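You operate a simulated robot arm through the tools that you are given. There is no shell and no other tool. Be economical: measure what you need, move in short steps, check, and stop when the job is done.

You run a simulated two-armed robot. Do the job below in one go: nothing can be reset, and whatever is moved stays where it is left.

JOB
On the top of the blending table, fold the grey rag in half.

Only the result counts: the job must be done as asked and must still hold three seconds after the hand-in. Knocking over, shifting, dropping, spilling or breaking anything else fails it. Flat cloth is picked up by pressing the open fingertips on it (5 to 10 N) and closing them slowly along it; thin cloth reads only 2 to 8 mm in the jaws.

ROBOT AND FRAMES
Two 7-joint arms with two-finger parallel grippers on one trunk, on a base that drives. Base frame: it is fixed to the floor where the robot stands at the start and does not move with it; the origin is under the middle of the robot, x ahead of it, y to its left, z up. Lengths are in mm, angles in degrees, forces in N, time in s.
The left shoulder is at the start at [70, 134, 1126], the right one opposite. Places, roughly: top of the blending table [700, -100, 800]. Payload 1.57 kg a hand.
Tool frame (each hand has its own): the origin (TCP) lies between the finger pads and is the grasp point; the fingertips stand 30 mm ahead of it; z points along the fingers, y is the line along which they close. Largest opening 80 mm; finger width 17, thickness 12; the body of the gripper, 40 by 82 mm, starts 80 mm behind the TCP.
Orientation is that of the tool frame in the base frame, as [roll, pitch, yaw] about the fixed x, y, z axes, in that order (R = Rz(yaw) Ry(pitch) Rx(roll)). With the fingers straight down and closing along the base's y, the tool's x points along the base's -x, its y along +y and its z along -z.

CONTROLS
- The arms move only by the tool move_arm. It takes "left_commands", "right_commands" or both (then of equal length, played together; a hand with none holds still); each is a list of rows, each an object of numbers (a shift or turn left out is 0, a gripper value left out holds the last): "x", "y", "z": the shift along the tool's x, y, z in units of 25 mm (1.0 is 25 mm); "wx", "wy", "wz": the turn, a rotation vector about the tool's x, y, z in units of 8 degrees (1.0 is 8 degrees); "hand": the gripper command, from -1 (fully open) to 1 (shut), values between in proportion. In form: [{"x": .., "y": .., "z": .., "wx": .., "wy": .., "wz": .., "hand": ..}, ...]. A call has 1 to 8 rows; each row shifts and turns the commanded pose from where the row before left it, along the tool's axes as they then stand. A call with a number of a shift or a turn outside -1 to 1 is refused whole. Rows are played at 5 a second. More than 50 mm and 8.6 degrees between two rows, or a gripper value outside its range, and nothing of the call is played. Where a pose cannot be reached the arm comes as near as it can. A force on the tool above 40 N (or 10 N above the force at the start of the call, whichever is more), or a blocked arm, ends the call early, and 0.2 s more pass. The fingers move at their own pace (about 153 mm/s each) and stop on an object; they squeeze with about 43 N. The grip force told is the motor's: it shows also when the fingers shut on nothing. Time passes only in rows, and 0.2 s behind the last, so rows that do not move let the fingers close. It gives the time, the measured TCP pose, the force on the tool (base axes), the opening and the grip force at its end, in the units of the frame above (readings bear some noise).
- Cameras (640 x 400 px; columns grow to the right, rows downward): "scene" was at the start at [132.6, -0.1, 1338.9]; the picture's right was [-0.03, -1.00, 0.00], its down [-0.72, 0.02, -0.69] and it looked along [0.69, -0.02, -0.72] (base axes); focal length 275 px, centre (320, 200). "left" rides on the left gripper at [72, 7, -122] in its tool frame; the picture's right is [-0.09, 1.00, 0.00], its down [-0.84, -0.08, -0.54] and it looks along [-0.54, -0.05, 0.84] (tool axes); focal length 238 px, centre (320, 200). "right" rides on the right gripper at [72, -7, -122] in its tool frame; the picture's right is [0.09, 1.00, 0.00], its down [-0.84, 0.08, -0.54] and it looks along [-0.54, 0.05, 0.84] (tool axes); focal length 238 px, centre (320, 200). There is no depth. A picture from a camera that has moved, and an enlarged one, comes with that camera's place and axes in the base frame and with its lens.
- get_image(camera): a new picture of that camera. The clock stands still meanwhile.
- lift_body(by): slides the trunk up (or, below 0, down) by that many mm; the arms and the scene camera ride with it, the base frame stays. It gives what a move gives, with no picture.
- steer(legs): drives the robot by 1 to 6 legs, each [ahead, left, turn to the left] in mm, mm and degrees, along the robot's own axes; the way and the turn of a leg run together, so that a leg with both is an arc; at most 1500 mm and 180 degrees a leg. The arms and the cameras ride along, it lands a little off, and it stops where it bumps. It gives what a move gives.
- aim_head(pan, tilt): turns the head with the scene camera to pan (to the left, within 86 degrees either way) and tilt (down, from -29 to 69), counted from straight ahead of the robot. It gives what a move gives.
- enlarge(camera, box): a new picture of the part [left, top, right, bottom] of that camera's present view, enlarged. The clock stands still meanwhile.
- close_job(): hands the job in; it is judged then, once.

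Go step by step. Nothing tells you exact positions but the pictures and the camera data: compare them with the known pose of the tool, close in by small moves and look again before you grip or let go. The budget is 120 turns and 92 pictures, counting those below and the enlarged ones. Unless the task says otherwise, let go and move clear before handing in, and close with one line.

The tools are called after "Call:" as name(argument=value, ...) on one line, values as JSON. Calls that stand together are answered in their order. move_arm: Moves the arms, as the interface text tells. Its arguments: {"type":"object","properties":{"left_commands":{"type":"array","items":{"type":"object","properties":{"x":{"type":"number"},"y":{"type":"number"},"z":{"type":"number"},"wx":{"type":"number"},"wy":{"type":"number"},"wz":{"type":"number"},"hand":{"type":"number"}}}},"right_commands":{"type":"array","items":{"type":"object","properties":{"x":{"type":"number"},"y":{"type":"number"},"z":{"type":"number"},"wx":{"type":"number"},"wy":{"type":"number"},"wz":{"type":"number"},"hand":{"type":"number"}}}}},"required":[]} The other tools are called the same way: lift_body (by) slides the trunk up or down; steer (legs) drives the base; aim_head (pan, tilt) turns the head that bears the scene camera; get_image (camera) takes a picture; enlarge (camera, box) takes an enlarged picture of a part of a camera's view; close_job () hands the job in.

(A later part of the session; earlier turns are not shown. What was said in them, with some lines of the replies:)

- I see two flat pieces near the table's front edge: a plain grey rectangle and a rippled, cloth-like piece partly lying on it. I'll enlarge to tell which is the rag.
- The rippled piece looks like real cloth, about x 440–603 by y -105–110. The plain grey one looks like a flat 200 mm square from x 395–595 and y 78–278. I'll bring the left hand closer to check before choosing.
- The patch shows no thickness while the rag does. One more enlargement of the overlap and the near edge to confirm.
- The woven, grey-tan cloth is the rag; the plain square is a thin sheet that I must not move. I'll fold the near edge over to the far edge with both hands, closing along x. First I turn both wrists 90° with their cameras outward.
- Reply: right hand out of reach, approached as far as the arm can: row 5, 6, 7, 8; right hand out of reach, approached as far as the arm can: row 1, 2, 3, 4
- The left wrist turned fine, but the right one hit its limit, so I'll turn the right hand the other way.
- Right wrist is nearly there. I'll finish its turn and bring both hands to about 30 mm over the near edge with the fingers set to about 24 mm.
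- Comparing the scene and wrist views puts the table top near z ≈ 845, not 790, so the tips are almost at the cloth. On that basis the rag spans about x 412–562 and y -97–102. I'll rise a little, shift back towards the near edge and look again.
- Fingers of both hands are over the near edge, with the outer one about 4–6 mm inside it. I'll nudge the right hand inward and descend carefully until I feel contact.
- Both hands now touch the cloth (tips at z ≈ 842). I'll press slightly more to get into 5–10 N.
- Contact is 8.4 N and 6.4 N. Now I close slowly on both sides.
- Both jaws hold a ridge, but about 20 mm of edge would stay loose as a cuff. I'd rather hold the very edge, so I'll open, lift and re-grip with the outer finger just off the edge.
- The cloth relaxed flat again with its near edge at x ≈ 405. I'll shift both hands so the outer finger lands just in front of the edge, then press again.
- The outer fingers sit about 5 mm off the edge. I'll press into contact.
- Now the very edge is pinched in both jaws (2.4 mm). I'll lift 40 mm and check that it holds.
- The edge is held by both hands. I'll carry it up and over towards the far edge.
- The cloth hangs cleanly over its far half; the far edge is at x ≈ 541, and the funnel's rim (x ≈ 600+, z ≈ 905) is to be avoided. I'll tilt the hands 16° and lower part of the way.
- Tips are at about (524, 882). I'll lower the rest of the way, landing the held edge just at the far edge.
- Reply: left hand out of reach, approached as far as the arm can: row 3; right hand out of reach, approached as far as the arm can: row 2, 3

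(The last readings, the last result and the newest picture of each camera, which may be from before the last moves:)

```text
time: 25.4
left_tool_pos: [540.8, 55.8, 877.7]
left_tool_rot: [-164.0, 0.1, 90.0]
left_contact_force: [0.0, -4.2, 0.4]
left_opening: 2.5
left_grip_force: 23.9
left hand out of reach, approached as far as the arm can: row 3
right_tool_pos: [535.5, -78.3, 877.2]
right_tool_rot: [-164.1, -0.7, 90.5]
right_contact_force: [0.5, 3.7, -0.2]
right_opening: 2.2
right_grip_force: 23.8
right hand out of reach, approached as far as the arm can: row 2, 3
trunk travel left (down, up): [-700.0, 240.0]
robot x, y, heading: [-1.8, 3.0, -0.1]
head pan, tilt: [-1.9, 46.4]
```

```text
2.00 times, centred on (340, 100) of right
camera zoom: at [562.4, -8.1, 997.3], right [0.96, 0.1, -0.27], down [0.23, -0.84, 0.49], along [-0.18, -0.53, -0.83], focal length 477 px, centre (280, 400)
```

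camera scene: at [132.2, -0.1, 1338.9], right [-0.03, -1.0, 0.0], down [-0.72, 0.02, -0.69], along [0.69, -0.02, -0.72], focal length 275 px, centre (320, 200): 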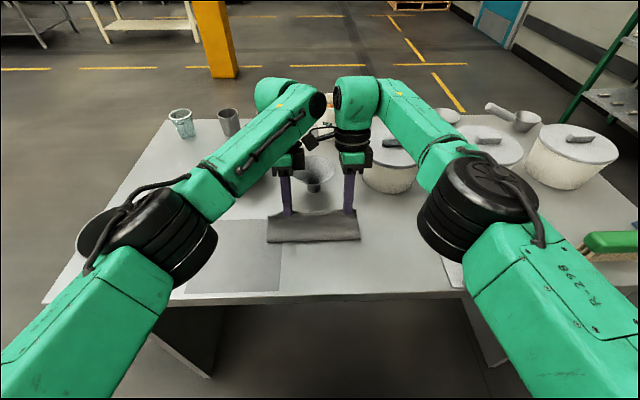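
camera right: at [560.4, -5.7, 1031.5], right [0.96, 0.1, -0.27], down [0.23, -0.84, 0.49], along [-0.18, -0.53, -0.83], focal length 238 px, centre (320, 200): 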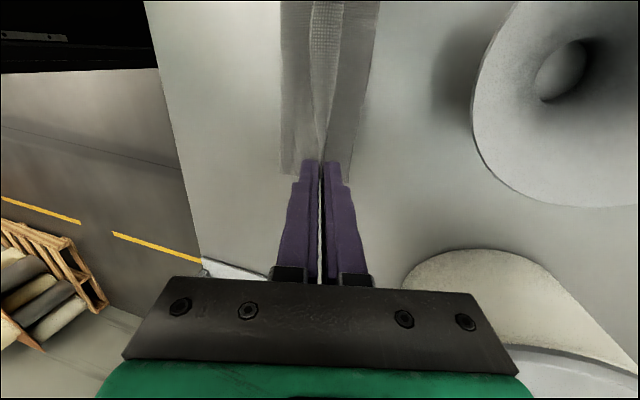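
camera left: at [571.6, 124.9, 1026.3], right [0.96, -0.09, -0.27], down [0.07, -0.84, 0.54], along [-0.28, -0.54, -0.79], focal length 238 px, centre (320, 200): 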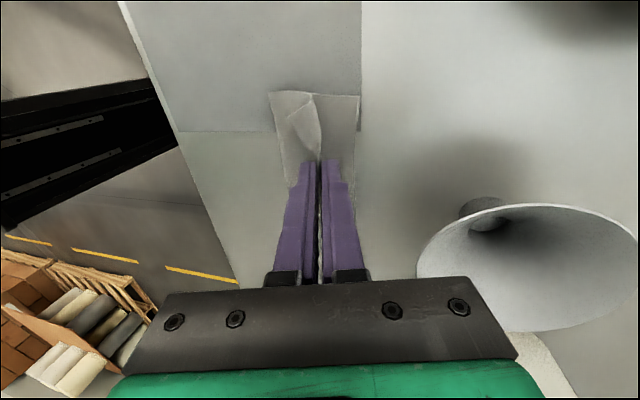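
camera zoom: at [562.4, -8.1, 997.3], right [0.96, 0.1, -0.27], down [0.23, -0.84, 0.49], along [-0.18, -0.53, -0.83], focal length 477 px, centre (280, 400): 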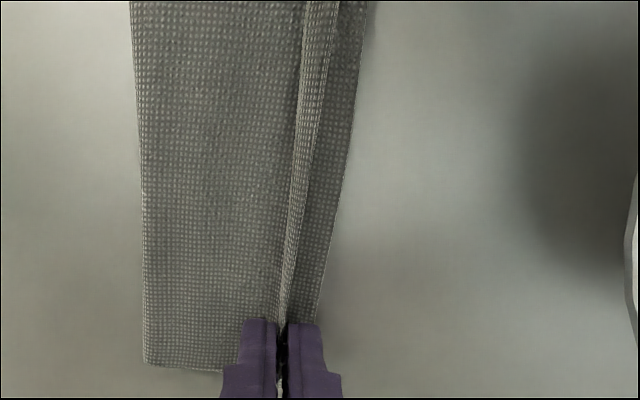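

The fold lies well: about 12 mm of the far edge shows, roughly the length still held in the jaws, and the left corner is dog-eared. I'll release gently, retreat along the fingers and look.

Call:
move_arm(left_commands=[{"hand": 0.9}, {"hand": 0.75}, {"hand": 0.6}, {}, {"z": -0.5}, {"z": -0.5}, {"z": -0.5}, {}], right_commands=[{"hand": 0.9}, {"hand": 0.75}, {"hand": 0.6}, {}, {"z": -0.5}, {"z": -0.5}, {"z": -0.5}, {}])

Call:
enlarge(camera="scene", box=[220, 170, 400, 280])

Call:
enlarge(camera="left", box=[180, 50, 500, 250])

Call:
enlarge(camera="right", box=[180, 0, 500, 200])

```text
time: 27.2
left_tool_pos: [542.8, 57.8, 915.6]
left_tool_rot: [-163.9, 0.0, 90.0]
left_contact_force: [0.0, -0.4, -0.3]
left_opening: 15.7
left_grip_force: 0.0
left hand out of reach, approached as far as the arm can: row 5, 7
right_tool_pos: [538.8, -82.2, 913.1]
right_tool_rot: [-163.9, -0.6, 90.4]
right_contact_force: [-0.4, -0.6, -0.5]
right_opening: 16.0
right_grip_force: 0.1
right hand out of reach, approached as far as the arm can: row 6, 7
trunk travel left (down, up): [-700.0, 240.0]
robot x, y, heading: [0.7, -3.7, 0.1]
head pan, tilt: [-1.9, 46.4]
```

```text
3.56 times, centred on (310, 225) of scene
camera zoom: at [132.7, -0.3, 1338.9], right [-0.03, -1.0, 0.0], down [-0.72, 0.02, -0.69], along [0.69, -0.02, -0.72], focal length 977 px, centre (356, 111)
```

zoom: 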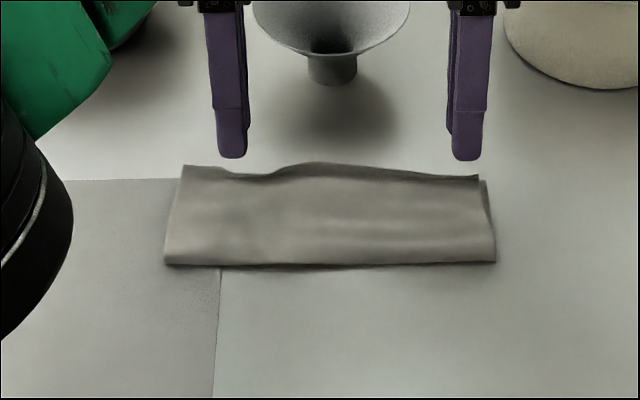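

```text
2.00 times, centred on (340, 150) of left
camera zoom: at [582.5, 129.1, 1031.9], right [0.96, -0.09, -0.27], down [0.08, -0.84, 0.54], along [-0.28, -0.54, -0.79], focal length 477 px, centre (280, 300)
```

zoom: 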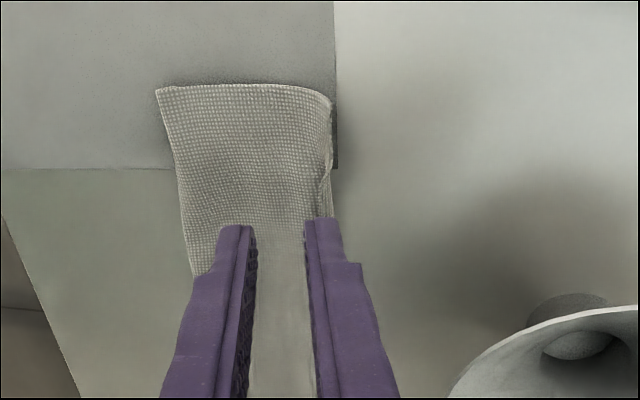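

```text
2.00 times, centred on (340, 100) of right
camera zoom: at [566.4, -12.1, 1033.3], right [0.96, 0.1, -0.27], down [0.23, -0.84, 0.49], along [-0.18, -0.53, -0.83], focal length 477 px, centre (280, 400)
```

zoom: 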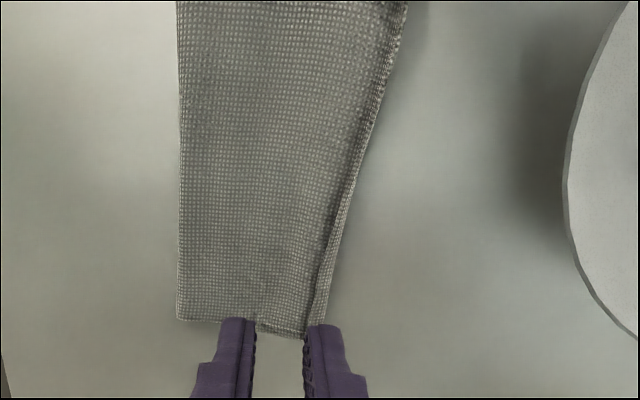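

The fold opened out nicely with edges aligned. I'll untilt, raise and pull the hands back, then check it.

Call:
move_arm(left_commands=[{"z": -0.6}, {"z": -0.6, "wx": -1.0}, {"z": -0.8, "wx": -1.0}, {"z": -1.0}, {"z": -1.0}, {"x": 0.8, "y": -0.6}, {"x": 0.8, "y": -0.6}, {"x": 0.8, "y": -0.6}], right_commands=[{"z": -0.6}, {"z": -0.6, "wx": -1.0}, {"z": -0.8, "wx": -1.0}, {"z": -1.0}, {"z": -1.0}, {"x": -0.8, "y": -0.6}, {"x": -0.8, "y": -0.6}, {"x": -0.8, "y": -0.6}])

Call:
move_arm(left_commands=[{"x": 0.8}, {"x": 0.8}, {"x": 0.8}, {}, {}, {}, {}, {}], right_commands=[{"x": -0.8}, {"x": -0.8}, {"x": -0.8}, {}, {}, {}, {}, {}])

Call:
get_image(camera="scene")

Call:
enlarge(camera="scene", box=[220, 170, 400, 280])

Call:
get_image(camera="left")

```text
time: 29.0
left_tool_pos: [504.6, 120.4, 1015.3]
left_tool_rot: [179.9, -0.1, 89.9]
left_contact_force: [-0.8, 0.3, 0.4]
left_opening: 16.0
left_grip_force: 0.1
left hand out of reach, approached as far as the arm can: row 1, 2
right_tool_pos: [499.7, -144.6, 1012.3]
right_tool_rot: [179.9, -0.6, 90.3]
right_contact_force: [-0.5, 0.5, -0.3]
right_opening: 16.1
right_grip_force: 0.1
right hand out of reach, approached as far as the arm can: row 1
trunk travel left (down, up): [-700.0, 240.0]
robot x, y, heading: [2.6, 1.2, -0.2]
head pan, tilt: [-1.9, 46.4]
```

```text
time: 30.8
left_tool_pos: [504.6, 178.6, 1014.9]
left_tool_rot: [-179.9, 0.0, 90.0]
left_contact_force: [0.0, 0.4, -0.3]
left_opening: 16.1
left_grip_force: 0.0
right_tool_pos: [501.5, -205.3, 1010.5]
right_tool_rot: [-179.9, -0.6, 90.4]
right_contact_force: [-0.1, -1.1, -0.7]
right_opening: 16.0
right_grip_force: 0.0
trunk travel left (down, up): [-700.0, 240.0]
robot x, y, heading: [-4.0, -1.6, 0.0]
head pan, tilt: [-1.9, 46.4]
```

```text
52 pictures are left
camera scene: at [132.6, -0.1, 1338.9], right [-0.03, -1.0, 0.0], down [-0.72, 0.02, -0.69], along [0.69, -0.02, -0.72], focal length 275 px, centre (320, 200)
```

scene: 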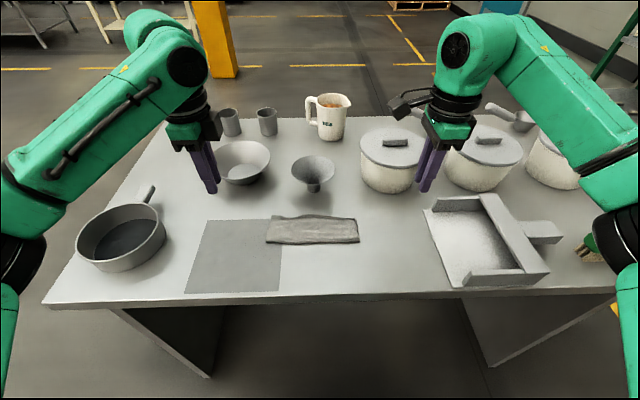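

```text
3.56 times, centred on (310, 225) of scene
camera zoom: at [132.6, -0.1, 1338.9], right [-0.03, -1.0, 0.0], down [-0.72, 0.02, -0.69], along [0.69, -0.02, -0.72], focal length 977 px, centre (356, 111)
```

zoom: 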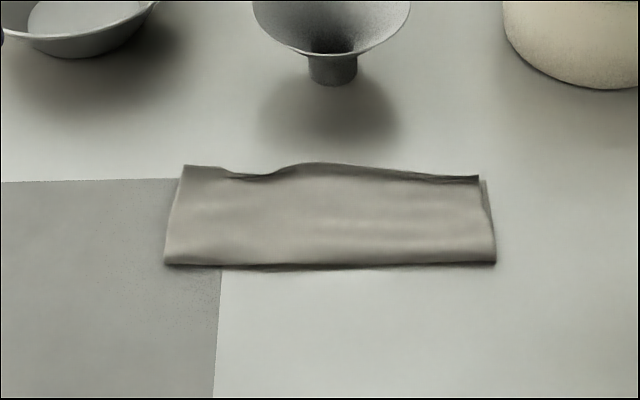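

```text
50 pictures are left
camera left: at [511.0, 250.1, 1137.2], right [1.0, -0.09, 0.0], down [-0.08, -0.84, 0.54], along [-0.05, -0.54, -0.84], focal length 238 px, centre (320, 200)
```

left: 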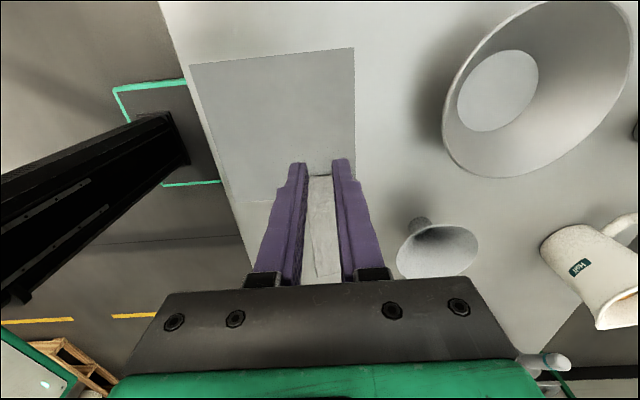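

The rag is folded in half with its edges aligned. It has held still for several seconds, nothing else has moved, and both hands are clear. I'm handing it in.

Call:
close_job()

```text
The job is handed in.
```

The grey rag lies folded in half on the blending table, near edge brought over to the far edge, and nothing else was moved.
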